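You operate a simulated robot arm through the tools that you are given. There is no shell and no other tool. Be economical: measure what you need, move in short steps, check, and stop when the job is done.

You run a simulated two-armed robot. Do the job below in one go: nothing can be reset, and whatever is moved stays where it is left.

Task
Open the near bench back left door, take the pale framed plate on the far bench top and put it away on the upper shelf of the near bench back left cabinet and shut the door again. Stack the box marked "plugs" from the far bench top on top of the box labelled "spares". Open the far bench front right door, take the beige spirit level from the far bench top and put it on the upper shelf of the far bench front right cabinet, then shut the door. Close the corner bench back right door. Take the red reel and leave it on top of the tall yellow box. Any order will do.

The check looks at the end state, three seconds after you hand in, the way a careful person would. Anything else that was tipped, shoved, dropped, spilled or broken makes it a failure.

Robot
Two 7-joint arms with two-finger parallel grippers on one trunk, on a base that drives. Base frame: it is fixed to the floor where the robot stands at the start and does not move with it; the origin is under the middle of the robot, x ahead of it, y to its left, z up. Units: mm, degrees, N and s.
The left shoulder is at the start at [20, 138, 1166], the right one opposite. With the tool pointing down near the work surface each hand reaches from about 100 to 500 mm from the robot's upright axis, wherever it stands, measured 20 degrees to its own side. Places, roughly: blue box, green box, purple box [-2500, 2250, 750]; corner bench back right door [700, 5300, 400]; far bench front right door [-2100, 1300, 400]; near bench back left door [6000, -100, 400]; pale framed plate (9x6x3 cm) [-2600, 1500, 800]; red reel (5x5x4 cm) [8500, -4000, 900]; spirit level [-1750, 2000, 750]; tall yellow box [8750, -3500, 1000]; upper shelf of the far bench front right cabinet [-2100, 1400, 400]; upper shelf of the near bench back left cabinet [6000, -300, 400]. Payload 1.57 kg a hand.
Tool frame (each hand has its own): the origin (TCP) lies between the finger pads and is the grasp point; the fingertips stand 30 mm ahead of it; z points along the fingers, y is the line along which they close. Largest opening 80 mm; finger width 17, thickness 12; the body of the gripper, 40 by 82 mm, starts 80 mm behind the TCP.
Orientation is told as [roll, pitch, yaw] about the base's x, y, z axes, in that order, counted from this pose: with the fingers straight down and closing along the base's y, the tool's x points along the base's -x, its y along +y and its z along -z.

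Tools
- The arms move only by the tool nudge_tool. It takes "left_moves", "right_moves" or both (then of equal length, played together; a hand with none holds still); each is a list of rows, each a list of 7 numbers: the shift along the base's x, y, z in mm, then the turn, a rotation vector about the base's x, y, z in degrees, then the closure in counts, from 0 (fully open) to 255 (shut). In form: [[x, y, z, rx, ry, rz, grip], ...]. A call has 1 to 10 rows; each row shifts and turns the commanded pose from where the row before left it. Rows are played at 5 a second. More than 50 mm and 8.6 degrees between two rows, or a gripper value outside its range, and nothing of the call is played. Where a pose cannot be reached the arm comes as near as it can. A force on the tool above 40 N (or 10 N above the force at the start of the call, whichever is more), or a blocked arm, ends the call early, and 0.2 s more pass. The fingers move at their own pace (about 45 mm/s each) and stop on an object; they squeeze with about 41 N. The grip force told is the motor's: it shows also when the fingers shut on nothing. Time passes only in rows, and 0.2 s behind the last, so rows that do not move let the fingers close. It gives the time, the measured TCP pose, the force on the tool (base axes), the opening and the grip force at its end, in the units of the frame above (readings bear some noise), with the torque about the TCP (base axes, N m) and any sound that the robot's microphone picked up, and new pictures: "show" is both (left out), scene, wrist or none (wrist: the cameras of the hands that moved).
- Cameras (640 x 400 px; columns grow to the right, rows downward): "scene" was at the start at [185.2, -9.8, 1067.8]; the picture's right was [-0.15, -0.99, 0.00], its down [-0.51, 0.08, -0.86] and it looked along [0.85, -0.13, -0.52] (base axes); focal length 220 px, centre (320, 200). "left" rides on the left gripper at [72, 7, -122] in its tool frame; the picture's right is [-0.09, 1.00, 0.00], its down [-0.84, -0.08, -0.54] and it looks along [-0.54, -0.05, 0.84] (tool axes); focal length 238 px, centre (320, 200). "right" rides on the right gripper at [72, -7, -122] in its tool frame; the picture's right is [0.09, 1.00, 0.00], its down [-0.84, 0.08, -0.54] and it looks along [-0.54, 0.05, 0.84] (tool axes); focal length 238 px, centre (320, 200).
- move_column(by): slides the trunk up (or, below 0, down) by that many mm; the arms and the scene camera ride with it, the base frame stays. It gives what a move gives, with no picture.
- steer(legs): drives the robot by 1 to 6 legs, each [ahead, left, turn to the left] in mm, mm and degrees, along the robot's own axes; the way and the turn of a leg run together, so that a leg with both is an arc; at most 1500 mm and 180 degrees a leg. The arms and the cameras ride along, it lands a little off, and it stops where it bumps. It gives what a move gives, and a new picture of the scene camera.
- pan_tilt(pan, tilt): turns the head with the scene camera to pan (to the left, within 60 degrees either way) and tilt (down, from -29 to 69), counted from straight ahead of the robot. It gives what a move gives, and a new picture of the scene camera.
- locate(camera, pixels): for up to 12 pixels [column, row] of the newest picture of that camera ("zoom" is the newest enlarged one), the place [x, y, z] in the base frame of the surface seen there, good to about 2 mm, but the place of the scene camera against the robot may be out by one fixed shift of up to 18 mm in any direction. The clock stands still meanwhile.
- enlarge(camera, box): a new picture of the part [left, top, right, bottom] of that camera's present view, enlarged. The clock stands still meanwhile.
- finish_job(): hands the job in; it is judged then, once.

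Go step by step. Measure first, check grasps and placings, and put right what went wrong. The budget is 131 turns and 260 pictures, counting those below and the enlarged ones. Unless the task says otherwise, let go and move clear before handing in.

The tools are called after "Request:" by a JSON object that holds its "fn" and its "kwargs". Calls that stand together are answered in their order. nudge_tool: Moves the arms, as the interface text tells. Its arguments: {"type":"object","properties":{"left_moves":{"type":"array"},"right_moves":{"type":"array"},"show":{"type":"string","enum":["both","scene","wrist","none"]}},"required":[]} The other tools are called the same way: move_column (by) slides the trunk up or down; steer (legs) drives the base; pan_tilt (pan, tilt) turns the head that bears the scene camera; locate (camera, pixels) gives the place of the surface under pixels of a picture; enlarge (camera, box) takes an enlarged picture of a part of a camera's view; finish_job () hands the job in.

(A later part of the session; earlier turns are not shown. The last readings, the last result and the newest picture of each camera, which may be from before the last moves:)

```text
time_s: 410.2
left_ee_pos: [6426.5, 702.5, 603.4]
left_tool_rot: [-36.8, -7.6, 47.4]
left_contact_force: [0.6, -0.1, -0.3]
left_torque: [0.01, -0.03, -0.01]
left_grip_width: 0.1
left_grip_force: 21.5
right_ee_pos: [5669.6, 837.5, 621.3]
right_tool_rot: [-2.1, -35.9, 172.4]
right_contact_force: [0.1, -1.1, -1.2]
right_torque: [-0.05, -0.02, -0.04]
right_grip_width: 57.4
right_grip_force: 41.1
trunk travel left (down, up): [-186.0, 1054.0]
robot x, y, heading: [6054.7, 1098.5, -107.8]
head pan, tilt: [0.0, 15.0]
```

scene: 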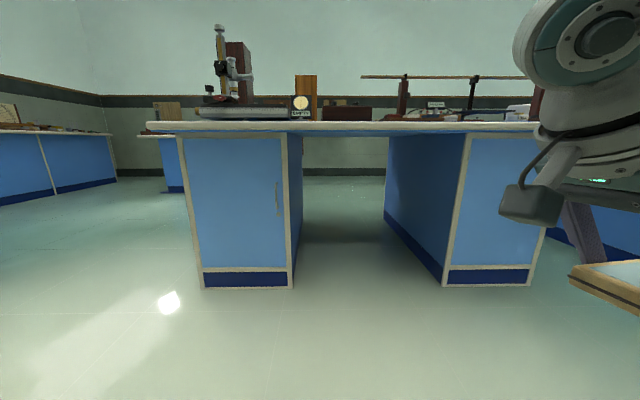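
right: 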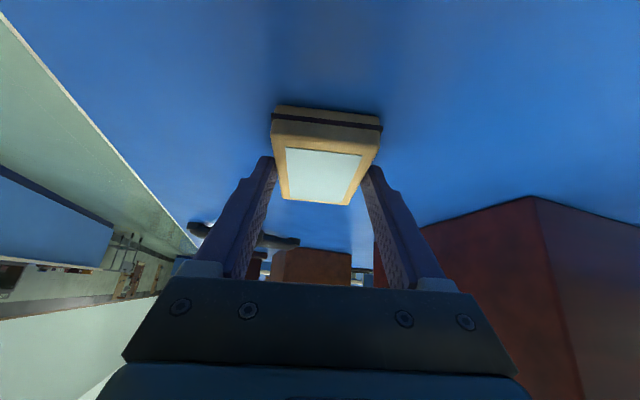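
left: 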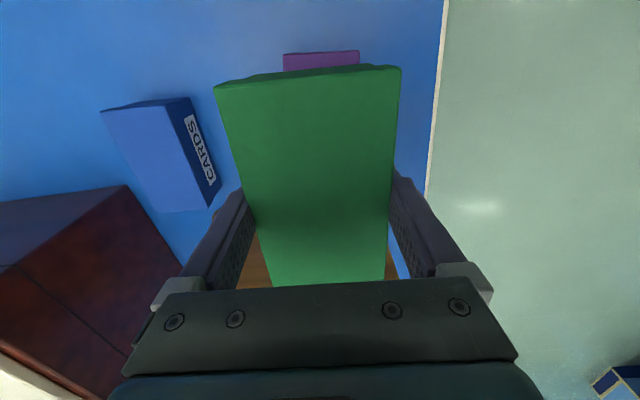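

The near bench's back-left door has its handle at (278,200) and hinge on the left. I'll measure it and bring the left hand to point forward.

Request:
{"fn": "locate", "kwargs": {"camera": "scene", "pixels": [[278, 186], [279, 212], [283, 140], [290, 268], [185, 140], [200, 270], [240, 200], [150, 122], [288, 285]]}}

Request:
{"fn": "nudge_tool", "kwargs": {"left_moves": [[0, 0, 0, 4.35, 6.75, 0, 0], [0, 0, 0, 4.35, 6.75, 0, 0], [0, 0, 0, 4.35, 6.75, 0, 0], [0, 0, 0, 4.35, 6.75, 0, 0], [0, 0, 0, 4.35, 6.75, 0, 0], [0, 0, 0, 0, 0, -8.4, 0], [0, 0, 0, 0, 0, -8.4, 0], [0, 0, 0, 0, 0, -8.4, 0], [0, 0, 0, 0, 0, -8.4, 0], [0, 0, 0, 0, 0, -8.4, 0]], "show": "none"}}

Request:
{"fn": "nudge_tool", "kwargs": {"left_moves": [[-28, 2, -5, 0, 0, -8.4, 0], [-28, 2, -5, 0, 0, -8.4, 0], [-28, 2, -5, 0, 0, -8.4, 0], [-28, 2, -5, 0, 0, -8.4, 0], [-28, 2, -5, 0, 0, -8.4, 0], [-28, 2, -5, 0, 0, -8.4, 0], [-28, 2, -5, 0, 0, -8.4, 0], [-28, 2, -5, 0, 0, -8.4, 0], [-28, 2, -5, 0, 0, -8.4, 0], [-28, 2, -5, 0, 0, -8.4, 0]], "show": "none"}}

Request:
{"fn": "nudge_tool", "kwargs": {"left_moves": [[0, 0, 0, 0, 0, -8.4, 0], [0, 0, 0, 0, 0, -8.4, 0], [0, 0, 0, 0, 0, -8.4, 0], [0, 0, 0, -7.8, 2.5, 0, 0], [0, 0, 0, -7.8, 2.5, 0, 0], [0, 0, 0, -7.8, 2.5, 0, 0], [0, 0, 0, -7.8, 2.5, 0, 0], [0, 0, 0, -7.8, 2.5, 0, 0], [0, 0, 0, -7.8, 2.5, 0, 0], [0, 0, 0, -7.8, 2.5, 0, 0]], "show": "scene"}}

```text
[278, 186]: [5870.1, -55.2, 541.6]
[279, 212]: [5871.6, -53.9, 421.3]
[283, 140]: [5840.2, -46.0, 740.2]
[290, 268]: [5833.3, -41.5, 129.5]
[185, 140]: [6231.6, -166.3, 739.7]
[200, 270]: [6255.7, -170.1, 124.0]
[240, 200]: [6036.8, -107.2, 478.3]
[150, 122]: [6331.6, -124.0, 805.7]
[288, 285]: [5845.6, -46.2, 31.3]
```

```text
time_s: 412.4
left_ee_pos: [6426.6, 700.2, 602.4]
left_tool_rot: [2.8, 0.5, 2.6]
left_contact_force: [0.6, 0.6, -0.7]
left_torque: [-0.02, 0.01, -0.03]
left_grip_width: 80.0
left_grip_force: 0.2
right_ee_pos: [5669.0, 836.7, 621.6]
right_tool_rot: [-2.1, -35.9, 172.4]
right_contact_force: [-0.6, -0.4, -2.3]
right_torque: [0.01, -0.01, 0.02]
right_grip_width: 57.3
right_grip_force: 40.9
trunk travel left (down, up): [-186.0, 1054.0]
robot x, y, heading: [6052.7, 1097.0, -108.1]
head pan, tilt: [0.0, 15.0]
```

```text
time_s: 414.6
left_ee_pos: [6174.7, 680.5, 534.8]
left_tool_rot: [2.9, 0.2, -80.9]
left_contact_force: [-0.1, 0.6, -0.5]
left_torque: [0.01, 0.06, -0.02]
left_grip_width: 80.1
left_grip_force: 0.0
left hand out of reach, approached as far as the arm can: row 7, 8, 9, 10
right_ee_pos: [5668.4, 836.6, 620.9]
right_tool_rot: [-2.1, -35.8, 172.6]
right_contact_force: [1.1, 0.6, -1.9]
right_torque: [-0.01, -0.01, -0.02]
right_grip_width: 57.2
right_grip_force: 40.8
trunk travel left (down, up): [-186.0, 1054.0]
robot x, y, heading: [6050.5, 1095.0, -108.1]
head pan, tilt: [0.0, 15.0]
```

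```text
time_s: 416.9
left_ee_pos: [6187.7, 672.6, 542.4]
left_tool_rot: [7.5, -57.6, -111.1]
left_contact_force: [0.3, 0.1, 0.5]
left_torque: [-0.02, 0.0, 0.03]
left_grip_width: 79.9
left_grip_force: 0.1
right_ee_pos: [5670.0, 838.2, 620.5]
right_tool_rot: [-2.3, -35.8, 172.5]
right_contact_force: [0.3, 0.5, -2.6]
right_torque: [-0.01, -0.07, 0.01]
right_grip_width: 57.3
right_grip_force: 41.3
trunk travel left (down, up): [-186.0, 1054.0]
robot x, y, heading: [6052.1, 1099.8, -108.0]
head pan, tilt: [0.0, 15.0]
```

scene: 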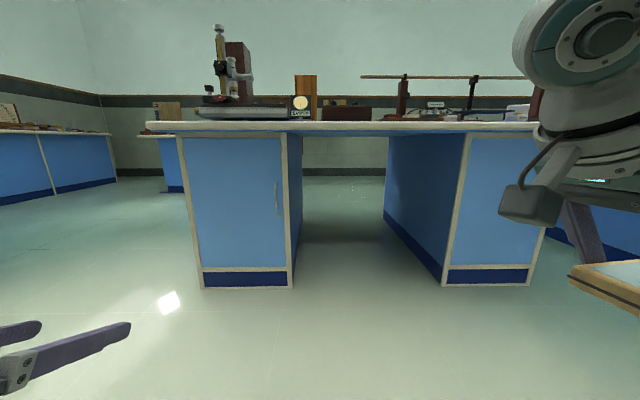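

The hand is nearly horizontal. I'll extend it forward (so the plate hand stays clear), finish the pitch, and drive up to ~60 mm short of the bar at ≈(5875,-60).

Request:
{"fn": "nudge_tool", "kwargs": {"left_moves": [[-13.9, -42.8, -15, -7.8, 2.5, 0, 0], [-13.9, -42.8, -15, -7.8, 2.5, 0, 0], [-13.9, -42.8, -15, -5, 1.6, 0, 0], [-13.9, -42.8, -15, 0, 0, 0, 0], [0, 0, 0, 0, 0, 0, 0]], "show": "none"}}

Request:
{"fn": "steer", "kwargs": {"legs": [[551, -71, 0]]}}

Request:
{"fn": "nudge_tool", "kwargs": {"left_moves": [[0, 0, 0, 0, 0, 0, 0]], "show": "wrist"}}

```text
time_s: 418.1
left_ee_pos: [6117.2, 508.7, 473.7]
left_tool_rot: [-4.2, -78.4, -100.8]
left_contact_force: [0.4, 0.4, 0.4]
left_torque: [-0.04, -0.01, -0.01]
left_grip_width: 79.8
left_grip_force: 0.1
right_ee_pos: [5670.5, 838.4, 620.9]
right_tool_rot: [-2.3, -35.9, 172.5]
right_contact_force: [-0.6, 0.4, -2.0]
right_torque: [-0.04, -0.01, 0.01]
right_grip_width: 57.5
right_grip_force: 41.6
trunk travel left (down, up): [-186.0, 1054.0]
robot x, y, heading: [6053.4, 1099.6, -107.7]
head pan, tilt: [0.0, 15.0]
```

```text
time_s: 421.2
left_ee_pos: [5886.1, 4.9, 472.9]
left_tool_rot: [-4.2, -78.3, -100.2]
left_contact_force: [-0.4, 0.7, -0.1]
left_torque: [0.04, 0.03, 0.0]
left_grip_width: 79.9
left_grip_force: 0.0
right_ee_pos: [5435.4, 328.5, 620.2]
right_tool_rot: [-2.1, -35.9, 172.9]
right_contact_force: [-0.1, 0.5, -2.3]
right_torque: [0.01, -0.03, -0.04]
right_grip_width: 57.4
right_grip_force: 40.6
trunk travel left (down, up): [-186.0, 1054.0]
robot x, y, heading: [5820.5, 593.4, -107.3]
head pan, tilt: [0.0, 15.0]
```

scene: 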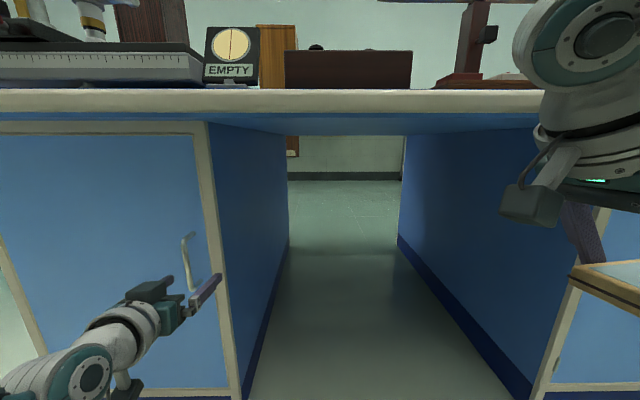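

```text
time_s: 421.6
left_ee_pos: [5885.0, 5.4, 473.5]
left_tool_rot: [-4.1, -78.2, -100.3]
left_contact_force: [0.0, -0.6, -0.4]
left_torque: [0.03, 0.02, -0.02]
left_grip_width: 80.1
left_grip_force: 0.1
right_ee_pos: [5435.0, 329.3, 621.8]
right_tool_rot: [-2.2, -35.9, 173.0]
right_contact_force: [0.4, -0.9, -1.1]
right_torque: [-0.04, -0.04, 0.01]
right_grip_width: 57.4
right_grip_force: 41.1
trunk travel left (down, up): [-186.0, 1054.0]
robot x, y, heading: [5819.2, 593.1, -107.5]
head pan, tilt: [0.0, 15.0]
```

left: 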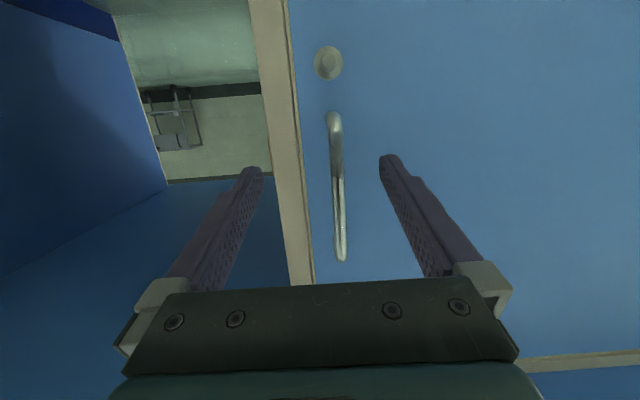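

The bar is between the fingers; there's also a round knob at (327,62). Measuring the bar.

Request:
{"fn": "locate", "kwargs": {"camera": "left", "pixels": [[335, 140], [340, 200], [342, 250], [327, 62], [300, 150], [308, 280]]}}

```text
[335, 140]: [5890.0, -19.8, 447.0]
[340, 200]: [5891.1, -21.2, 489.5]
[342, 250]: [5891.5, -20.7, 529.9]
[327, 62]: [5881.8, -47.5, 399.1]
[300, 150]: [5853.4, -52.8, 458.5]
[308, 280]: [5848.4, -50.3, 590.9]
```

Bar at (5890,-20). Grip it and pull with the base along the hinge arc (hinge ≈ (6240,-168)).

Request:
{"fn": "nudge_tool", "kwargs": {"left_moves": [[7, -22, 0, 0, 0, 0, 0], [0, 0, 0, 0, 0, 0, 150], [0, 0, 0, 0, 0, 0, 255], [0, 0, 0, 0, 0, 0, 255], [0, 0, 0, 0, 0, 0, 255], [0, 0, 0, 0, 0, 0, 255], [0, 0, 0, 0, 0, 0, 255]], "show": "wrist"}}

Request:
{"fn": "steer", "kwargs": {"legs": [[-55, 10, 0], [-54, 17, 0], [-55, 35, 0]]}}

```text
time_s: 423.2
left_ee_pos: [5892.6, -17.6, 472.9]
left_tool_rot: [-3.7, -78.3, -100.7]
left_contact_force: [1.0, -0.1, 0.1]
left_torque: [-0.19, -0.46, 0.0]
left_grip_width: 9.7
left_grip_force: 27.8
right_ee_pos: [5434.6, 328.9, 620.5]
right_tool_rot: [-2.1, -35.9, 172.8]
right_contact_force: [-0.6, 0.9, -1.2]
right_torque: [-0.03, -0.04, -0.01]
right_grip_width: 57.5
right_grip_force: 40.9
trunk travel left (down, up): [-186.0, 1054.0]
robot x, y, heading: [5814.1, 591.0, -107.3]
head pan, tilt: [0.0, 15.0]
```

left: 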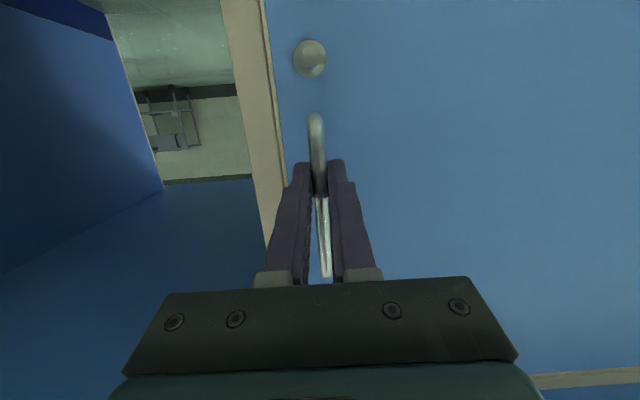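

```text
time_s: 425.3
left_ee_pos: [5993.9, 125.9, 468.3]
left_tool_rot: [-5.1, -77.9, -99.2]
left_contact_force: [-11.4, 13.4, 2.3]
left_torque: [0.15, -0.53, -0.14]
left_grip_width: 9.9
left_grip_force: 27.9
right_ee_pos: [5537.3, 469.8, 621.0]
right_tool_rot: [-2.3, -36.1, 173.0]
right_contact_force: [1.0, 1.0, -1.8]
right_torque: [-0.02, -0.01, -0.02]
right_grip_width: 57.5
right_grip_force: 41.0
trunk travel left (down, up): [-186.0, 1054.0]
robot x, y, heading: [5924.9, 733.3, -107.6]
head pan, tilt: [0.0, 15.0]
```

scene: 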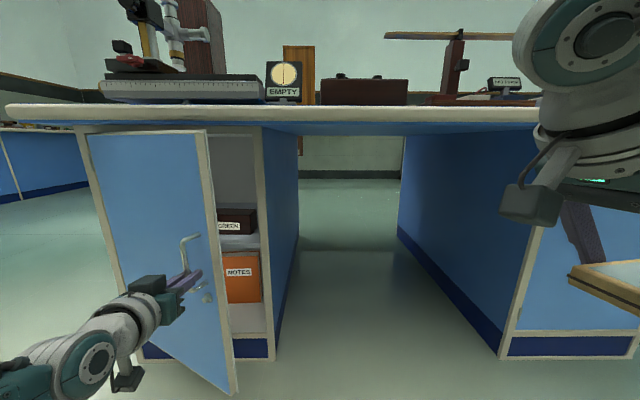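

The door swings open; inside the upper shelf holds a dark box. Continue the arc to ~105°.

Request:
{"fn": "steer", "kwargs": {"legs": [[-98, 90, 0], [-61, 118, 0], [-18, 132, 0], [17, 99, 0]]}}

Request:
{"fn": "nudge_tool", "kwargs": {"left_moves": [[0, 0, 0, 0, 0, 0, 100], [0, 0, 0, 0, 0, 0, 0], [0, 0, 0, 0, 0, 0, 0], [0, 0, 0, 0, 0, 0, 0], [9, 38, 0, 0, 0, 0, 0], [9, 38, 0, 0, 0, 0, 0]], "show": "none"}}

Request:
{"fn": "steer", "kwargs": {"legs": [[-330, -250, 0]]}}

```text
time_s: 429.2
left_ee_pos: [6467.2, 145.7, 470.6]
left_tool_rot: [-4.1, -78.0, -100.2]
left_contact_force: [3.1, 3.7, -9.1]
left_torque: [-0.78, -0.3, -0.06]
left_grip_width: 10.4
left_grip_force: 28.3
right_ee_pos: [6009.8, 488.7, 621.1]
right_tool_rot: [-2.3, -35.9, 173.1]
right_contact_force: [0.5, -0.1, -1.8]
right_torque: [-0.01, -0.03, 0.01]
right_grip_width: 57.2
right_grip_force: 40.9
trunk travel left (down, up): [-186.0, 1054.0]
robot x, y, heading: [6387.1, 750.7, -107.0]
head pan, tilt: [0.0, 15.0]
```

scene: 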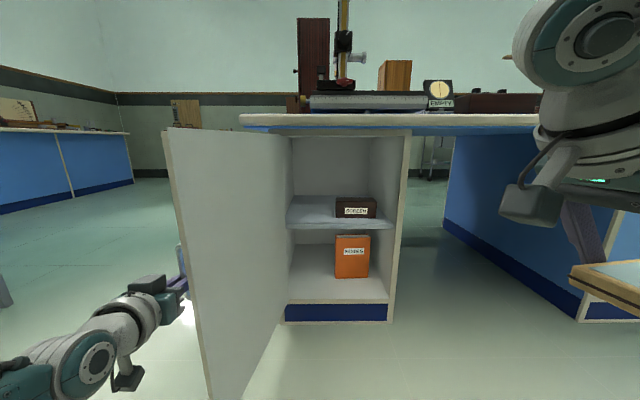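

```text
time_s: 430.6
left_ee_pos: [6486.1, 220.1, 472.3]
left_tool_rot: [-3.8, -78.1, -100.5]
left_contact_force: [-0.7, 0.4, -0.3]
left_torque: [-0.02, -0.05, 0.03]
left_grip_width: 80.2
left_grip_force: 0.1
right_ee_pos: [6009.8, 488.0, 621.4]
right_tool_rot: [-2.3, -35.9, 173.1]
right_contact_force: [0.2, 0.2, -1.9]
right_torque: [-0.05, -0.02, -0.01]
right_grip_width: 57.3
right_grip_force: 40.8
trunk travel left (down, up): [-186.0, 1054.0]
robot x, y, heading: [6393.2, 753.2, -107.4]
head pan, tilt: [0.0, 15.0]
```

```text
time_s: 433.1
left_ee_pos: [6345.8, 605.6, 473.7]
left_tool_rot: [-4.1, -78.1, -100.0]
left_contact_force: [0.5, 0.1, -0.5]
left_torque: [0.0, 0.02, 0.0]
left_grip_width: 79.8
left_grip_force: 0.0
right_ee_pos: [5868.1, 873.5, 620.8]
right_tool_rot: [-2.1, -35.9, 173.3]
right_contact_force: [0.2, -0.3, -1.5]
right_torque: [-0.02, 0.0, 0.02]
right_grip_width: 57.2
right_grip_force: 41.3
trunk travel left (down, up): [-186.0, 1054.0]
robot x, y, heading: [6249.4, 1142.4, -107.1]
head pan, tilt: [0.0, 15.0]
```

scene: 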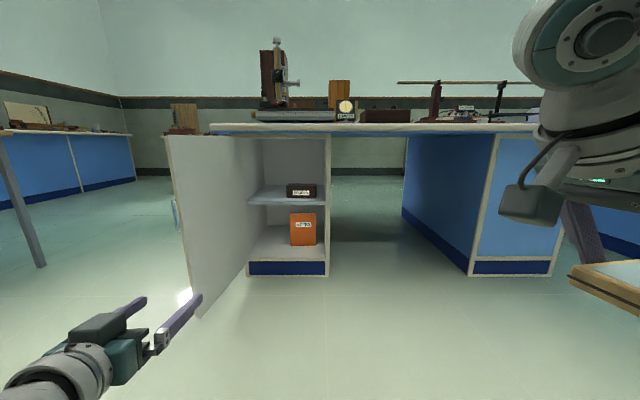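

Door open past 100°. I'll measure the shelf and free space, while turning the plate hand to rel. -28° and retracting the left hand.

Request:
{"fn": "locate", "kwargs": {"camera": "scene", "pixels": [[287, 197], [316, 197], [287, 186], [270, 201], [255, 203], [300, 203], [265, 190], [325, 140], [262, 140], [252, 192], [170, 140], [196, 310]]}}

Request:
{"fn": "nudge_tool", "kwargs": {"right_moves": [[6.2, -13.4, -17, 0, 0, 7.4, 255], [6.2, -13.4, -17, 0, 0, 7.4, 255], [6.2, -13.4, -17, 0, 0, 7.4, 255], [6.2, -13.4, -17, 0, 0, 7.4, 255], [6.2, -13.4, -17, 0, 0, 7.4, 255], [6.2, -13.4, -17, 0, 0, 7.4, 255], [6.2, -13.4, -17, 0, 0, 7.4, 255]], "left_moves": [[10, 34, 5, 0, 0, 0, 255], [10, 34, 5, 0, 0, 0, 255], [10, 34, 5, 0, 0, 0, 255], [10, 34, 5, 0, 0, 0, 255], [10, 34, 5, 0, 0, 0, 255], [10, 34, 5, 0, 0, 0, 255], [10, 34, 5, 0, 0, 0, 255]], "show": "scene"}}

```text
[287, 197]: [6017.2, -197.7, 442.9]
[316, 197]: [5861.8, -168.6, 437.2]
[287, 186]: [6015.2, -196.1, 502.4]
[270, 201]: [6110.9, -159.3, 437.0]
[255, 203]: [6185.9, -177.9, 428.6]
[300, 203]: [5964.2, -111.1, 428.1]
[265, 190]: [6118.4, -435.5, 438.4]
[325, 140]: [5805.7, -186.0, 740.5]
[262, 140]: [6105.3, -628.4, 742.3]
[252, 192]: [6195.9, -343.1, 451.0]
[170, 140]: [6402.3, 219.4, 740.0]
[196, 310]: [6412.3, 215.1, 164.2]
```

```text
time_s: 434.8
left_ee_pos: [6416.9, 847.0, 508.1]
left_tool_rot: [-4.0, -78.0, -100.0]
left_contact_force: [0.4, 0.0, -0.4]
left_torque: [-0.01, -0.01, -0.01]
left_grip_width: 0.0
left_grip_force: 20.6
right_ee_pos: [5913.5, 781.9, 501.8]
right_tool_rot: [-2.3, -35.8, -134.7]
right_contact_force: [0.4, -0.6, -1.3]
right_torque: [0.03, -0.02, 0.0]
right_grip_width: 57.1
right_grip_force: 41.3
trunk travel left (down, up): [-186.0, 1054.0]
robot x, y, heading: [6249.2, 1136.3, -107.3]
head pan, tilt: [0.0, 15.0]
```

scene: 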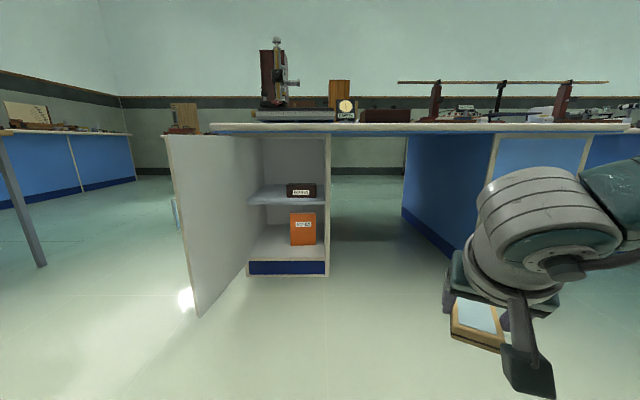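

Free shelf space lies left of the dark box; target plate centre ≈ (6108,-239). To keep the base clear of the door I'll come in at heading 300°, with the left hand raised above door height.

Request:
{"fn": "nudge_tool", "kwargs": {"right_moves": [[0, 0, 0, 0, 0, -6.5, 255], [0, 0, 0, 0, 0, -6.5, 255], [0, 0, 0, 0, 0, -6.5, 255], [0, 0, 0, 0, 0, 0, 255], [0, 0, 0, 0, 0, 0, 255], [0, 0, 0, 0, 0, 0, 255], [0, 0, 0, 0, 0, 0, 255]], "left_moves": [[0, 0, 44, 0, 0, 0, 255], [0, 0, 44, 0, 0, 0, 255], [0, 0, 44, 0, 0, 0, 255], [0, 0, 44, 0, 0, 0, 255], [0, 0, 44, 0, 0, 0, 255], [0, 0, 44, 0, 0, 0, 255], [0, 0, 44, 0, 0, 0, 255]], "show": "none"}}

Request:
{"fn": "steer", "kwargs": {"legs": [[0, 0, 47.3], [467, -367, 0]]}}

Request:
{"fn": "pan_tilt", "kwargs": {"pan": -40, "tilt": 25}}

```text
time_s: 436.4
left_ee_pos: [6470.5, 817.1, 602.5]
left_tool_rot: [-4.1, -78.4, -100.0]
left_contact_force: [0.4, -0.6, 0.2]
left_torque: [-0.02, 0.01, -0.01]
left_grip_width: 0.2
left_grip_force: 21.3
left hand out of reach, approached as far as the arm can: row 2, 3, 4, 5, 6, 7
right_ee_pos: [5913.1, 778.9, 502.0]
right_tool_rot: [-2.1, -35.8, -154.5]
right_contact_force: [0.1, 0.7, -1.2]
right_torque: [0.05, 0.0, -0.01]
right_grip_width: 57.4
right_grip_force: 41.3
trunk travel left (down, up): [-186.0, 1054.0]
robot x, y, heading: [6247.3, 1142.2, -107.1]
head pan, tilt: [0.0, 15.0]
```

```text
time_s: 441.9
left_ee_pos: [6550.6, 484.4, 600.7]
left_tool_rot: [-4.1, -78.2, -53.3]
left_contact_force: [0.0, 0.1, 0.0]
left_torque: [0.0, 0.0, -0.01]
left_grip_width: 0.2
left_grip_force: 21.4
right_ee_pos: [6196.5, 54.1, 501.8]
right_tool_rot: [-2.1, -35.8, -107.7]
right_contact_force: [-0.5, 0.6, -2.2]
right_torque: [0.01, 0.0, 0.02]
right_grip_width: 57.2
right_grip_force: 41.3
trunk travel left (down, up): [-186.0, 1054.0]
robot x, y, heading: [6161.8, 544.5, -60.4]
head pan, tilt: [0.0, 15.0]
```

scene: 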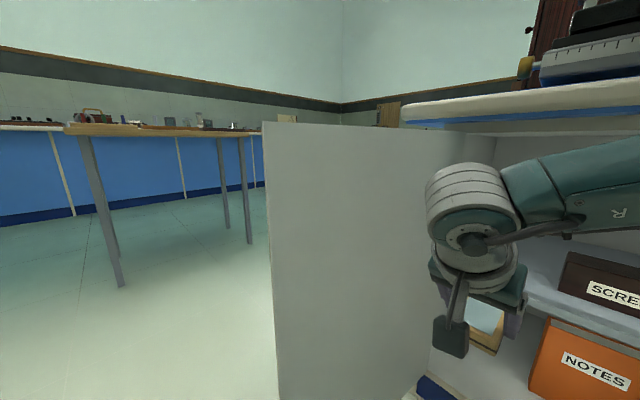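

```text
time_s: 443.0
left_ee_pos: [6550.7, 484.4, 601.1]
left_tool_rot: [-4.2, -78.3, -53.3]
left_contact_force: [0.1, -0.9, 0.2]
left_torque: [0.01, 0.05, -0.03]
left_grip_width: 0.0
left_grip_force: 21.5
right_ee_pos: [6195.4, 53.7, 501.6]
right_tool_rot: [-2.1, -35.8, -107.8]
right_contact_force: [0.1, 0.2, -1.0]
right_torque: [0.07, 0.01, 0.03]
right_grip_width: 57.3
right_grip_force: 41.2
trunk travel left (down, up): [-186.0, 1054.0]
robot x, y, heading: [6164.6, 544.3, -60.3]
head pan, tilt: [-40.0, 25.0]
```

scene: 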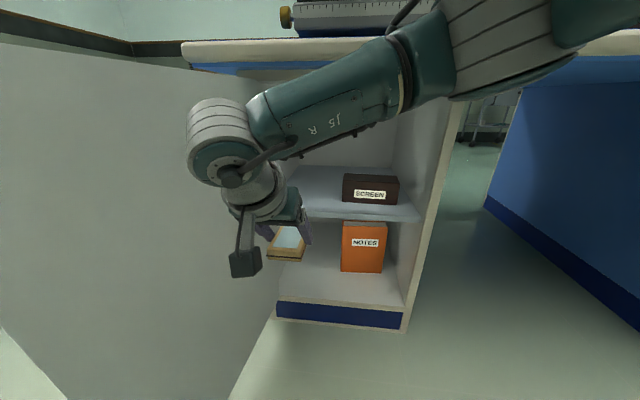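

The left hand would foul the door on that approach, so I'll use heading 320° instead: shift right, turn 20° more, and re-yaw the plate hand.

Request:
{"fn": "steer", "kwargs": {"legs": [[-94, -134, 0], [0, 0, 20]]}}

Request:
{"fn": "nudge_tool", "kwargs": {"right_moves": [[0, 0, 0, 0, 0, -6.5, 255], [0, 0, 0, 0, 0, -6.5, 255], [0, 0, 0, 0, 0, -6, 255], [0, 0, 0, 0, 0, 0, 255]], "show": "none"}}

```text
time_s: 445.5
left_ee_pos: [6386.0, 638.7, 601.4]
left_tool_rot: [-4.2, -78.2, -33.0]
left_contact_force: [-0.7, -0.4, 0.0]
left_torque: [0.03, -0.03, -0.01]
left_grip_width: 0.0
left_grip_force: 21.1
right_ee_pos: [6201.2, 112.0, 501.2]
right_tool_rot: [-2.0, -35.9, -87.6]
right_contact_force: [0.3, -0.1, -0.9]
right_torque: [0.04, -0.02, -0.01]
right_grip_width: 57.4
right_grip_force: 41.3
trunk travel left (down, up): [-186.0, 1054.0]
robot x, y, heading: [6000.3, 563.9, -40.1]
head pan, tilt: [-40.0, 25.0]
```

scene: 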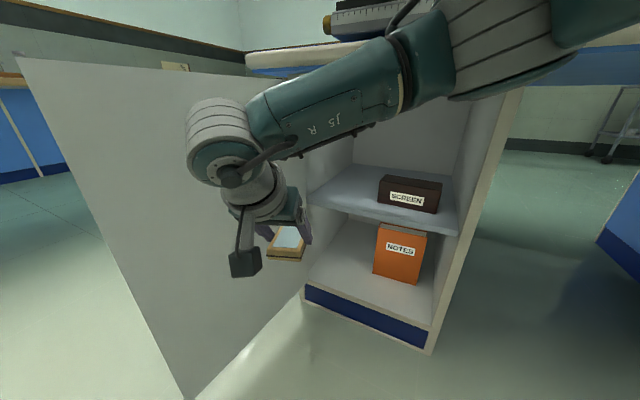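

```text
time_s: 446.5
left_ee_pos: [6385.1, 638.7, 601.4]
left_tool_rot: [-4.2, -78.2, -33.1]
left_contact_force: [0.0, 0.2, 0.4]
left_torque: [-0.01, 0.0, 0.02]
left_grip_width: 0.1
left_grip_force: 21.2
right_ee_pos: [6200.3, 112.4, 502.9]
right_tool_rot: [-2.0, -35.9, -106.8]
right_contact_force: [-0.1, -0.5, -1.7]
right_torque: [0.02, 0.0, 0.0]
right_grip_width: 57.3
right_grip_force: 41.4
trunk travel left (down, up): [-186.0, 1054.0]
robot x, y, heading: [6000.9, 564.5, -40.3]
head pan, tilt: [-40.0, 25.0]
```

The right elbow sits high and could meet the bench edge, so I'll raise the trunk 150 and lower the plate hand by the same amount, then check the elbow's position.

Request:
{"fn": "move_column", "kwargs": {"by": 150}}

Request:
{"fn": "nudge_tool", "kwargs": {"right_moves": [[0, 0, -38, 0, 0, 0, 255], [0, 0, -38, 0, 0, 0, 255], [0, 0, -38, 0, 0, 0, 255], [0, 0, -36, 0, 0, 0, 255], [0, 0, 0, 0, 0, 0, 255]], "show": "scene"}}

Request:
{"fn": "locate", "kwargs": {"camera": "scene", "pixels": [[490, 60], [430, 80], [520, 20], [400, 100], [220, 140], [560, 40], [300, 50]]}}

```text
time_s: 448.2
left_ee_pos: [6385.9, 638.1, 751.9]
left_tool_rot: [-4.2, -78.1, -33.1]
left_contact_force: [0.6, 0.6, 0.2]
left_torque: [0.01, -0.05, -0.01]
left_grip_width: 0.0
left_grip_force: 21.5
right_ee_pos: [6200.3, 111.7, 651.7]
right_tool_rot: [-2.2, -35.9, -106.5]
right_contact_force: [-0.2, -0.3, -1.9]
right_torque: [0.06, -0.05, -0.02]
right_grip_width: 57.5
right_grip_force: 41.7
trunk travel left (down, up): [-336.0, 904.0]
robot x, y, heading: [6003.0, 563.5, -40.4]
head pan, tilt: [-40.0, 25.0]
```

```text
time_s: 449.4
left_ee_pos: [6386.3, 638.7, 751.5]
left_tool_rot: [-3.8, -78.3, -33.6]
left_contact_force: [1.0, -0.2, -0.4]
left_torque: [-0.01, 0.01, 0.03]
left_grip_width: 0.3
left_grip_force: 20.6
right_ee_pos: [6177.6, 122.3, 512.3]
right_tool_rot: [-2.1, -35.8, -106.4]
right_contact_force: [0.7, 0.5, -1.7]
right_torque: [0.01, 0.05, 0.01]
right_grip_width: 57.4
right_grip_force: 40.6
right hand out of reach, approached as far as the arm can: row 3, 4
trunk travel left (down, up): [-336.0, 904.0]
robot x, y, heading: [6004.0, 565.5, -40.2]
head pan, tilt: [-40.0, 25.0]
```

scene: 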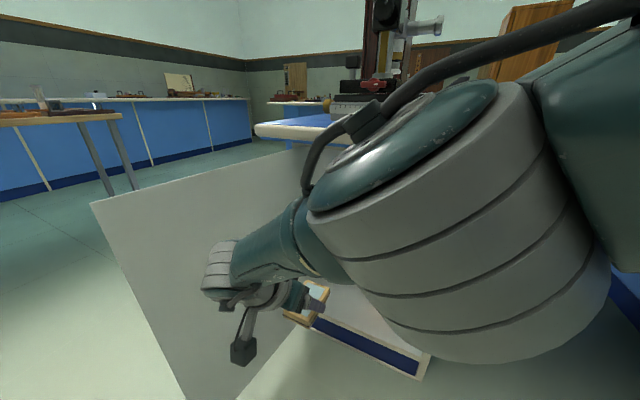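

```text
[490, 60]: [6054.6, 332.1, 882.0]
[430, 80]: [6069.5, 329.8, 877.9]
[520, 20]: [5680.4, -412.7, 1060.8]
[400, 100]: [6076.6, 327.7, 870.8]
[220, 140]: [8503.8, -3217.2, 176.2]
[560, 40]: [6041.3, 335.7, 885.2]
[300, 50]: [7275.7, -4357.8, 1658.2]
```

The elbow would touch the bench edge at heading 320°, so I'll compromise: heading 297°, shallower placement, left hand retracted, trunk 110 lower.

Request:
{"fn": "move_column", "kwargs": {"by": -110}}

Request:
{"fn": "nudge_tool", "kwargs": {"right_moves": [[4, -5, 25, 0, 0, 0, 255], [4, -5, 25, 0, 0, 5.7, 255], [4, -5, 25, 0, 0, 5.7, 255], [4, -5, 24, 0, 0, 5.7, 255], [0, 0, 0, 0, 0, 5.7, 255]], "left_moves": [[-22, 18, 0, 0, 0, 0, 255], [-22, 18, 0, 0, 0, 0, 255], [-22, 18, 0, 0, 0, 0, 255], [-20, 17, 0, 0, 0, 0, 255], [0, 0, 0, 0, 0, 0, 255]], "show": "none"}}

Request:
{"fn": "steer", "kwargs": {"legs": [[0, 0, -22.8], [82, 175, 0]]}}

```text
time_s: 450.9
left_ee_pos: [6385.6, 637.9, 642.1]
left_tool_rot: [-4.2, -78.3, -33.1]
left_contact_force: [0.2, -0.1, 0.4]
left_torque: [-0.03, 0.04, 0.01]
left_grip_width: 0.2
left_grip_force: 21.0
right_ee_pos: [6177.8, 119.7, 402.9]
right_tool_rot: [-2.1, -35.9, -106.6]
right_contact_force: [0.1, 0.4, -1.6]
right_torque: [0.01, -0.01, -0.01]
right_grip_width: 57.4
right_grip_force: 41.1
trunk travel left (down, up): [-226.0, 1014.0]
robot x, y, heading: [6000.1, 566.7, -40.4]
head pan, tilt: [-40.0, 25.0]
```

```text
time_s: 452.1
left_ee_pos: [6318.7, 685.0, 641.9]
left_tool_rot: [2.9, -77.3, -44.2]
left_contact_force: [0.5, 0.4, -0.5]
left_torque: [0.01, 0.0, 0.02]
left_grip_width: 0.1
left_grip_force: 20.7
left hand out of reach, approached as far as the arm can: row 1, 2
right_ee_pos: [6238.0, 79.6, 444.3]
right_tool_rot: [-2.2, -35.7, -83.7]
right_contact_force: [-0.4, -0.5, -2.4]
right_torque: [0.06, -0.02, 0.0]
right_grip_width: 57.4
right_grip_force: 40.7
right hand out of reach, approached as far as the arm can: row 1, 2, 3, 4, 5
trunk travel left (down, up): [-226.0, 1014.0]
robot x, y, heading: [6002.4, 565.7, -40.3]
head pan, tilt: [-40.0, 25.0]
```

```text
time_s: 454.8
left_ee_pos: [6536.8, 554.7, 641.9]
left_tool_rot: [4.9, -78.1, -69.1]
left_contact_force: [0.7, 0.2, 0.3]
left_torque: [-0.03, 0.0, -0.02]
left_grip_width: 0.0
left_grip_force: 21.3
right_ee_pos: [6220.5, 32.4, 443.2]
right_tool_rot: [-2.2, -36.0, -106.7]
right_contact_force: [0.3, 0.2, -1.9]
right_torque: [0.03, -0.06, -0.03]
right_grip_width: 57.3
right_grip_force: 41.3
trunk travel left (down, up): [-226.0, 1014.0]
robot x, y, heading: [6190.3, 568.3, -63.4]
head pan, tilt: [-40.0, 25.0]
```

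scene: 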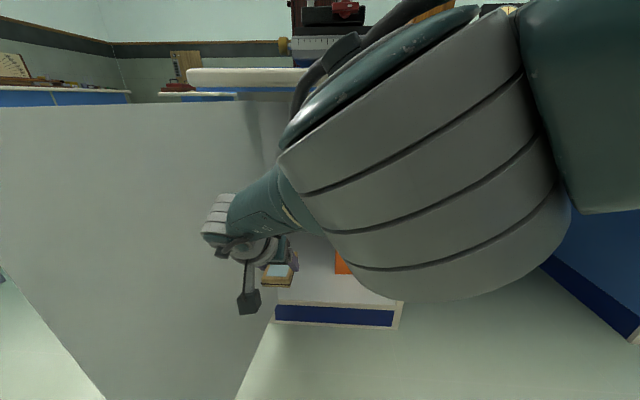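

The arm is now nicely extended (TCP 537 mm from the axis), which keeps the base and elbow back. Raise 60 and drive the plate in to (6118,-204).

Request:
{"fn": "move_column", "kwargs": {"by": 60}}

Request:
{"fn": "steer", "kwargs": {"legs": [[90, -107, 0], [75, -90, 0]]}}

Request:
{"fn": "nudge_tool", "kwargs": {"right_moves": [[0, 0, -10, 0, 0, 0, 255], [0, 0, 0, 0, 0, 0, 255]], "show": "wrist"}}

```text
time_s: 455.8
left_ee_pos: [6537.4, 554.1, 702.5]
left_tool_rot: [6.4, -78.1, -71.1]
left_contact_force: [0.3, 0.2, 0.1]
left_torque: [-0.02, 0.01, 0.0]
left_grip_width: 0.0
left_grip_force: 21.5
right_ee_pos: [6221.8, 32.3, 504.4]
right_tool_rot: [-2.2, -35.9, -106.8]
right_contact_force: [-0.3, 0.1, -1.9]
right_torque: [0.02, -0.03, -0.04]
right_grip_width: 57.2
right_grip_force: 40.7
trunk travel left (down, up): [-286.0, 954.0]
robot x, y, heading: [6192.9, 569.4, -63.3]
head pan, tilt: [-40.0, 25.0]
```

```text
time_s: 458.0
left_ee_pos: [6434.6, 317.3, 704.2]
left_tool_rot: [6.5, -78.1, -71.4]
left_contact_force: [0.7, 0.6, 0.1]
left_torque: [0.03, 0.0, -0.04]
left_grip_width: 0.0
left_grip_force: 21.1
right_ee_pos: [6119.2, -202.6, 502.5]
right_tool_rot: [-2.2, -35.9, -107.0]
right_contact_force: [0.1, 0.4, -2.2]
right_torque: [-0.03, -0.01, 0.0]
right_grip_width: 57.2
right_grip_force: 40.9
trunk travel left (down, up): [-286.0, 954.0]
robot x, y, heading: [6090.1, 330.0, -63.2]
head pan, tilt: [-40.0, 25.0]
```

scene: 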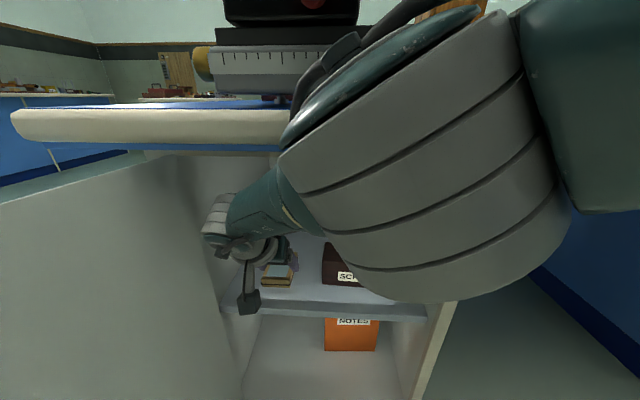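

```text
time_s: 458.6
left_ee_pos: [6433.8, 317.0, 704.7]
left_tool_rot: [6.8, -78.1, -71.9]
left_contact_force: [-0.5, -0.5, -0.4]
left_torque: [0.0, 0.0, 0.0]
left_grip_width: 0.0
left_grip_force: 21.3
right_ee_pos: [6113.7, -200.3, 495.6]
right_tool_rot: [-2.2, -35.8, -106.9]
right_contact_force: [0.2, -0.4, -1.2]
right_torque: [0.03, 0.0, 0.03]
right_grip_width: 57.4
right_grip_force: 41.1
right hand out of reach, approached as far as the arm can: row 1
trunk travel left (down, up): [-286.0, 954.0]
robot x, y, heading: [6092.1, 331.3, -63.5]
head pan, tilt: [-40.0, 25.0]
```

right: 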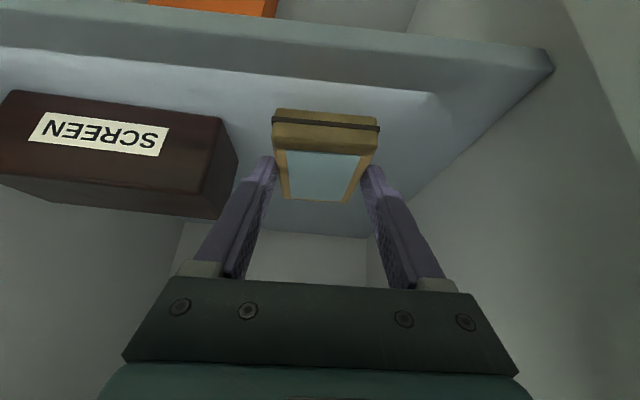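

The plate is over the free part of the shelf. I'll go 15 mm deeper, lower 30 with the trunk, then the last few mm by hand.

Request:
{"fn": "steer", "kwargs": {"legs": [[13, -12, 0]]}}

Request:
{"fn": "move_column", "kwargs": {"by": -31}}

Request:
{"fn": "nudge_tool", "kwargs": {"right_moves": [[0, 0, -2, 0, 0, 0, 255], [0, 0, -2, 0, 0, 0, 255], [0, 0, 0, 0, 0, 0, 255]], "show": "wrist"}}

```text
time_s: 459.4
left_ee_pos: [6429.0, 301.9, 703.4]
left_tool_rot: [7.1, -77.9, -71.9]
left_contact_force: [-0.2, -0.1, 0.5]
left_torque: [0.03, -0.01, 0.01]
left_grip_width: 0.0
left_grip_force: 21.2
right_ee_pos: [6110.3, -213.9, 493.8]
right_tool_rot: [-2.2, -35.7, -106.8]
right_contact_force: [0.3, -0.4, -1.3]
right_torque: [0.05, 0.0, 0.02]
right_grip_width: 57.1
right_grip_force: 40.4
trunk travel left (down, up): [-286.0, 954.0]
robot x, y, heading: [6084.8, 319.0, -63.3]
head pan, tilt: [-40.0, 25.0]
```

scene: 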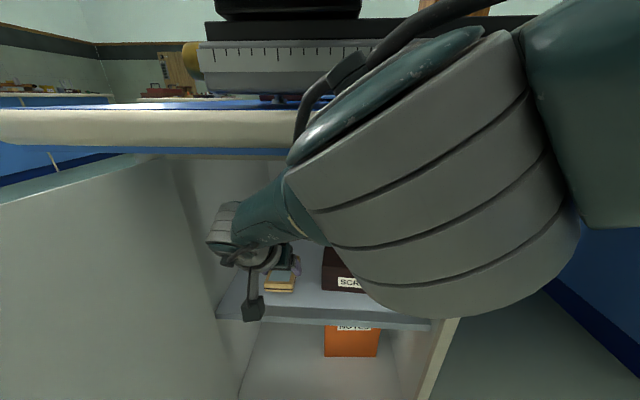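

```text
time_s: 460.1
left_ee_pos: [6428.5, 299.8, 672.2]
left_tool_rot: [7.1, -78.1, -72.1]
left_contact_force: [-0.3, -0.1, 0.6]
left_torque: [0.0, -0.01, 0.02]
left_grip_width: 0.0
left_grip_force: 21.5
right_ee_pos: [6110.3, -219.2, 463.4]
right_tool_rot: [-2.1, -35.8, -106.9]
right_contact_force: [-0.5, 1.0, 5.5]
right_torque: [-0.45, -0.05, -0.03]
right_grip_width: 57.2
right_grip_force: 41.3
trunk travel left (down, up): [-255.0, 985.0]
robot x, y, heading: [6087.4, 317.1, -63.4]
head pan, tilt: [-40.0, 25.0]
```

```text
time_s: 460.9
left_ee_pos: [6429.5, 299.5, 672.8]
left_tool_rot: [6.7, -78.1, -71.8]
left_contact_force: [-0.7, -0.4, 0.3]
left_torque: [-0.01, 0.03, -0.01]
left_grip_width: 0.0
left_grip_force: 21.3
right_ee_pos: [6109.2, -218.4, 461.6]
right_tool_rot: [-2.1, -36.0, -107.0]
right_contact_force: [-0.8, 9.7, 32.4]
right_torque: [-0.37, -0.12, -0.12]
right_grip_width: 57.7
right_grip_force: 40.7
trunk travel left (down, up): [-255.0, 985.0]
robot x, y, heading: [6085.4, 315.7, -63.2]
head pan, tilt: [-40.0, 25.0]
```

right: 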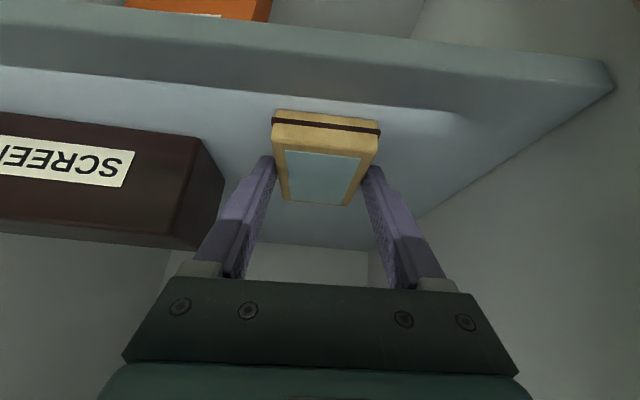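

Contact made. Release slightly, rise with the trunk, and back straight out.

Request:
{"fn": "nudge_tool", "kwargs": {"right_moves": [[0, 0, 1.5, 0, 0, 0, 255], [0, 0, 0, 0, 0, 0, 35], [0, 0, 0, 0, 0, 0, 35], [0, 0, 0, 0, 0, 0, 35]], "show": "none"}}

Request:
{"fn": "move_column", "kwargs": {"by": 60}}

Request:
{"fn": "steer", "kwargs": {"legs": [[-240, 227, 0]]}}

```text
time_s: 461.9
left_ee_pos: [6428.9, 300.8, 672.8]
left_tool_rot: [7.0, -78.1, -72.2]
left_contact_force: [0.5, -0.4, -0.5]
left_torque: [0.0, 0.01, -0.01]
left_grip_width: 0.3
left_grip_force: 21.2
right_ee_pos: [6109.3, -216.3, 460.3]
right_tool_rot: [-2.2, -35.8, -106.8]
right_contact_force: [0.2, 0.7, -0.1]
right_torque: [0.01, -0.03, 0.01]
right_grip_width: 69.1
right_grip_force: 0.0
trunk travel left (down, up): [-255.0, 985.0]
robot x, y, heading: [6088.7, 316.6, -63.4]
head pan, tilt: [-40.0, 25.0]
```

```text
time_s: 462.9
left_ee_pos: [6431.1, 310.8, 731.9]
left_tool_rot: [8.1, -77.5, -73.4]
left_contact_force: [0.1, -0.8, 0.2]
left_torque: [0.03, 0.01, 0.0]
left_grip_width: 0.0
left_grip_force: 22.0
right_ee_pos: [6113.3, -203.1, 514.7]
right_tool_rot: [-2.4, -35.0, -106.5]
right_contact_force: [-0.3, 0.5, 0.6]
right_torque: [0.03, -0.01, 0.01]
right_grip_width: 68.9
right_grip_force: 0.1
trunk travel left (down, up): [-315.0, 925.0]
robot x, y, heading: [6084.7, 314.3, -63.3]
head pan, tilt: [-40.0, 25.0]
```

```text
time_s: 465.1
left_ee_pos: [6523.7, 616.4, 732.3]
left_tool_rot: [7.0, -78.1, -71.9]
left_contact_force: [-0.1, 1.0, -0.9]
left_torque: [-0.02, 0.0, 0.01]
left_grip_width: 0.0
left_grip_force: 20.9
right_ee_pos: [6206.0, 99.7, 522.1]
right_tool_rot: [-2.2, -35.8, -106.7]
right_contact_force: [0.2, 0.7, 0.5]
right_torque: [0.0, 0.01, 0.01]
right_grip_width: 69.0
right_grip_force: 0.1
trunk travel left (down, up): [-315.0, 925.0]
robot x, y, heading: [6182.5, 629.4, -63.1]
head pan, tilt: [-40.0, 25.0]
```

scene: 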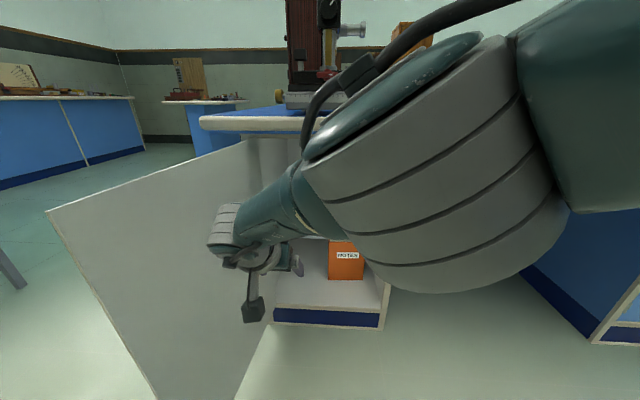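

The plate is released and I'm out. To shut this door I'll make a fist, drive round to its outer side and push along the closing arc.

Request:
{"fn": "nudge_tool", "kwargs": {"right_moves": [[0, 0, 0, 0, 0, 0, 255], [0, 0, 0, 0, 0, 0, 255], [0, 0, 0, 0, 0, 0, 255], [0, 0, 0, 0, 0, 0, 255]], "show": "none"}}

Request:
{"fn": "steer", "kwargs": {"legs": [[-242, 232, 0], [0, 0, -46.9], [6, 715, 0], [265, -48, 0]]}}

Request:
{"fn": "steer", "kwargs": {"legs": [[-3, -60, 0], [34, -166, 0], [106, -114, 0]]}}

```text
time_s: 466.1
left_ee_pos: [6524.9, 617.4, 733.6]
left_tool_rot: [7.1, -78.0, -72.1]
left_contact_force: [0.1, -0.1, 0.5]
left_torque: [-0.03, -0.01, 0.04]
left_grip_width: 0.0
left_grip_force: 21.5
right_ee_pos: [6205.2, 98.8, 522.3]
right_tool_rot: [-2.1, -35.9, -106.7]
right_contact_force: [0.1, -0.1, 0.1]
right_torque: [0.03, 0.03, 0.02]
right_grip_width: 0.1
right_grip_force: 10.2
trunk travel left (down, up): [-315.0, 925.0]
robot x, y, heading: [6181.7, 632.1, -63.1]
head pan, tilt: [-40.0, 25.0]
```

```text
time_s: 475.5
left_ee_pos: [7023.4, 202.5, 732.3]
left_tool_rot: [7.0, -78.2, -119.6]
left_contact_force: [1.0, -0.2, -0.7]
left_torque: [0.01, -0.05, 0.0]
left_grip_width: 0.0
left_grip_force: 21.4
right_ee_pos: [6427.1, 87.3, 520.6]
right_tool_rot: [-2.1, -35.8, -154.3]
right_contact_force: [0.4, -0.5, 0.9]
right_torque: [0.01, 0.0, 0.0]
right_grip_width: 0.0
right_grip_force: 21.6
trunk travel left (down, up): [-315.0, 925.0]
robot x, y, heading: [6803.5, 466.0, -110.9]
head pan, tilt: [-40.0, 25.0]
```

scene: 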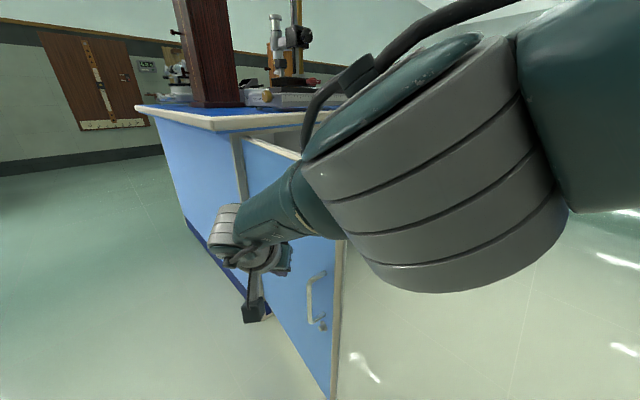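

```text
time_s: 478.5
left_ee_pos: [6659.0, 195.6, 733.1]
left_tool_rot: [7.1, -78.0, -119.6]
left_contact_force: [-0.6, -0.5, -0.1]
left_torque: [0.0, 0.02, -0.01]
left_grip_width: 0.0
left_grip_force: 21.4
right_ee_pos: [6064.2, 80.8, 521.6]
right_tool_rot: [-2.2, -35.8, -154.2]
right_contact_force: [-0.4, -0.1, -0.4]
right_torque: [0.0, 0.03, 0.03]
right_grip_width: 0.0
right_grip_force: 21.5
trunk travel left (down, up): [-315.0, 925.0]
robot x, y, heading: [6439.4, 459.6, -111.0]
head pan, tilt: [-40.0, 25.0]
```

scene: 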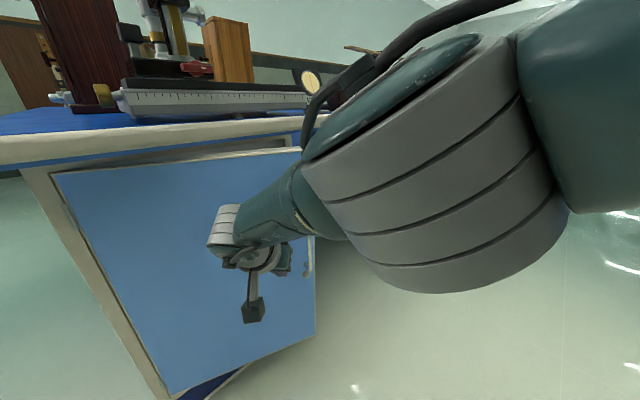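

The door is nearly shut. Final push in, back off, then drive round the bench's end toward the reel.

Request:
{"fn": "steer", "kwargs": {"legs": [[95, -14, 0], [92, -12, 0]]}}

Request:
{"fn": "steer", "kwargs": {"legs": [[-190, 0, 4.3], [0, 437, 0]]}}

Request:
{"fn": "steer", "kwargs": {"legs": [[1140, 0, 0], [1134, 0, 0], [0, 0, 70]]}}

Request:
{"fn": "pan_tilt", "kwargs": {"pan": 0, "tilt": 10}}

```text
time_s: 480.3
left_ee_pos: [6576.7, 44.7, 732.1]
left_tool_rot: [7.5, -77.9, -120.4]
left_contact_force: [-0.3, 0.2, -0.2]
left_torque: [0.0, -0.02, 0.0]
left_grip_width: 0.1
left_grip_force: 21.4
right_ee_pos: [5983.4, -67.1, 520.9]
right_tool_rot: [-3.3, -35.3, -154.3]
right_contact_force: [0.4, -0.3, -0.3]
right_torque: [-0.01, 0.04, 0.01]
right_grip_width: 0.0
right_grip_force: 21.4
trunk travel left (down, up): [-315.0, 925.0]
robot x, y, heading: [6359.5, 308.0, -110.7]
head pan, tilt: [-40.0, 25.0]
stopped in leg 2: the force on the tool passed its limit at 136 N (the readings are from after the stop); the commanded pose is now the measured one
```

scene: 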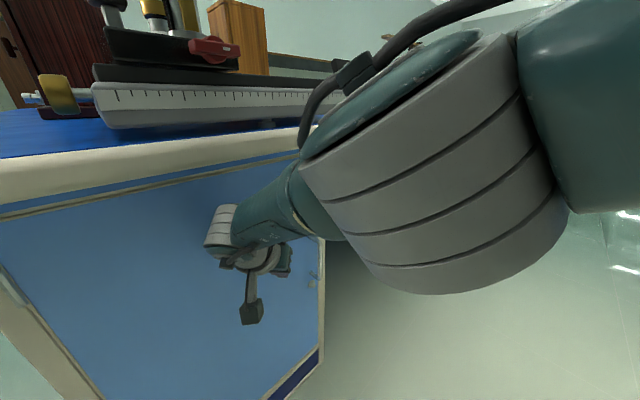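

```text
time_s: 484.1
left_ee_pos: [7076.2, 121.7, 733.4]
left_tool_rot: [7.4, -78.1, -115.6]
left_contact_force: [-0.3, -0.3, 0.2]
left_torque: [-0.02, -0.02, 0.0]
left_grip_width: 0.0
left_grip_force: 21.5
right_ee_pos: [6491.7, -36.7, 521.0]
right_tool_rot: [-3.2, -35.4, -149.9]
right_contact_force: [-0.2, -0.5, -0.4]
right_torque: [-0.03, -0.01, 0.01]
right_grip_width: 0.0
right_grip_force: 21.7
trunk travel left (down, up): [-315.0, 925.0]
robot x, y, heading: [6835.8, 366.2, -106.2]
head pan, tilt: [-40.0, 25.0]
```

scene: 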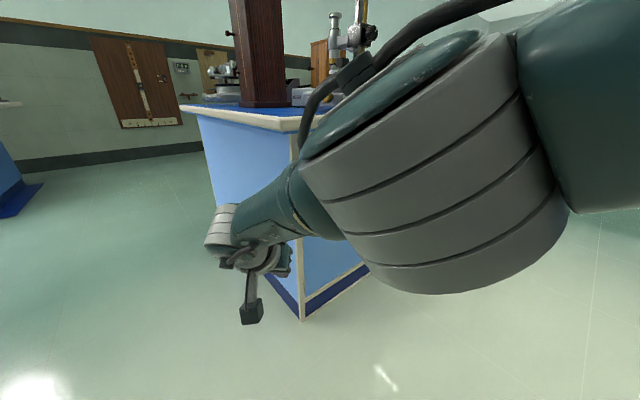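

```text
time_s: 498.3
left_ee_pos: [6523.4, -1665.8, 734.0]
left_tool_rot: [7.3, -78.1, -45.3]
left_contact_force: [0.5, 0.7, 0.6]
left_torque: [0.03, -0.01, 0.04]
left_grip_width: 0.2
left_grip_force: 21.6
right_ee_pos: [6472.6, -2267.8, 522.3]
right_tool_rot: [-3.2, -35.4, -79.7]
right_contact_force: [-0.2, 0.5, 0.3]
right_torque: [0.0, 0.01, -0.03]
right_grip_width: 0.0
right_grip_force: 21.6
trunk travel left (down, up): [-315.0, 925.0]
robot x, y, heading: [6210.4, -1806.7, -36.0]
head pan, tilt: [-40.0, 25.0]
```

scene: 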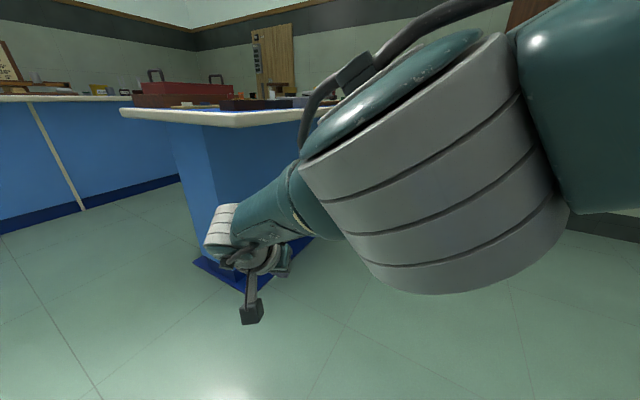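

```text
time_s: 499.4
left_ee_pos: [6523.6, -1666.5, 732.9]
left_tool_rot: [7.4, -78.2, -45.3]
left_contact_force: [0.6, 0.7, -0.3]
left_torque: [0.0, 0.01, 0.01]
left_grip_width: 0.0
left_grip_force: 21.1
right_ee_pos: [6473.2, -2266.8, 521.3]
right_tool_rot: [-3.2, -35.4, -79.6]
right_contact_force: [-0.3, 0.6, 0.2]
right_torque: [-0.01, 0.01, -0.02]
right_grip_width: 0.0
right_grip_force: 21.1
trunk travel left (down, up): [-315.0, 925.0]
robot x, y, heading: [6208.0, -1808.5, -36.0]
head pan, tilt: [0.0, 10.0]
```

scene: 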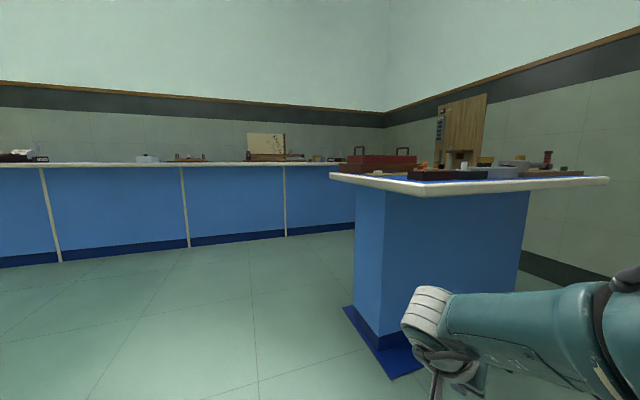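

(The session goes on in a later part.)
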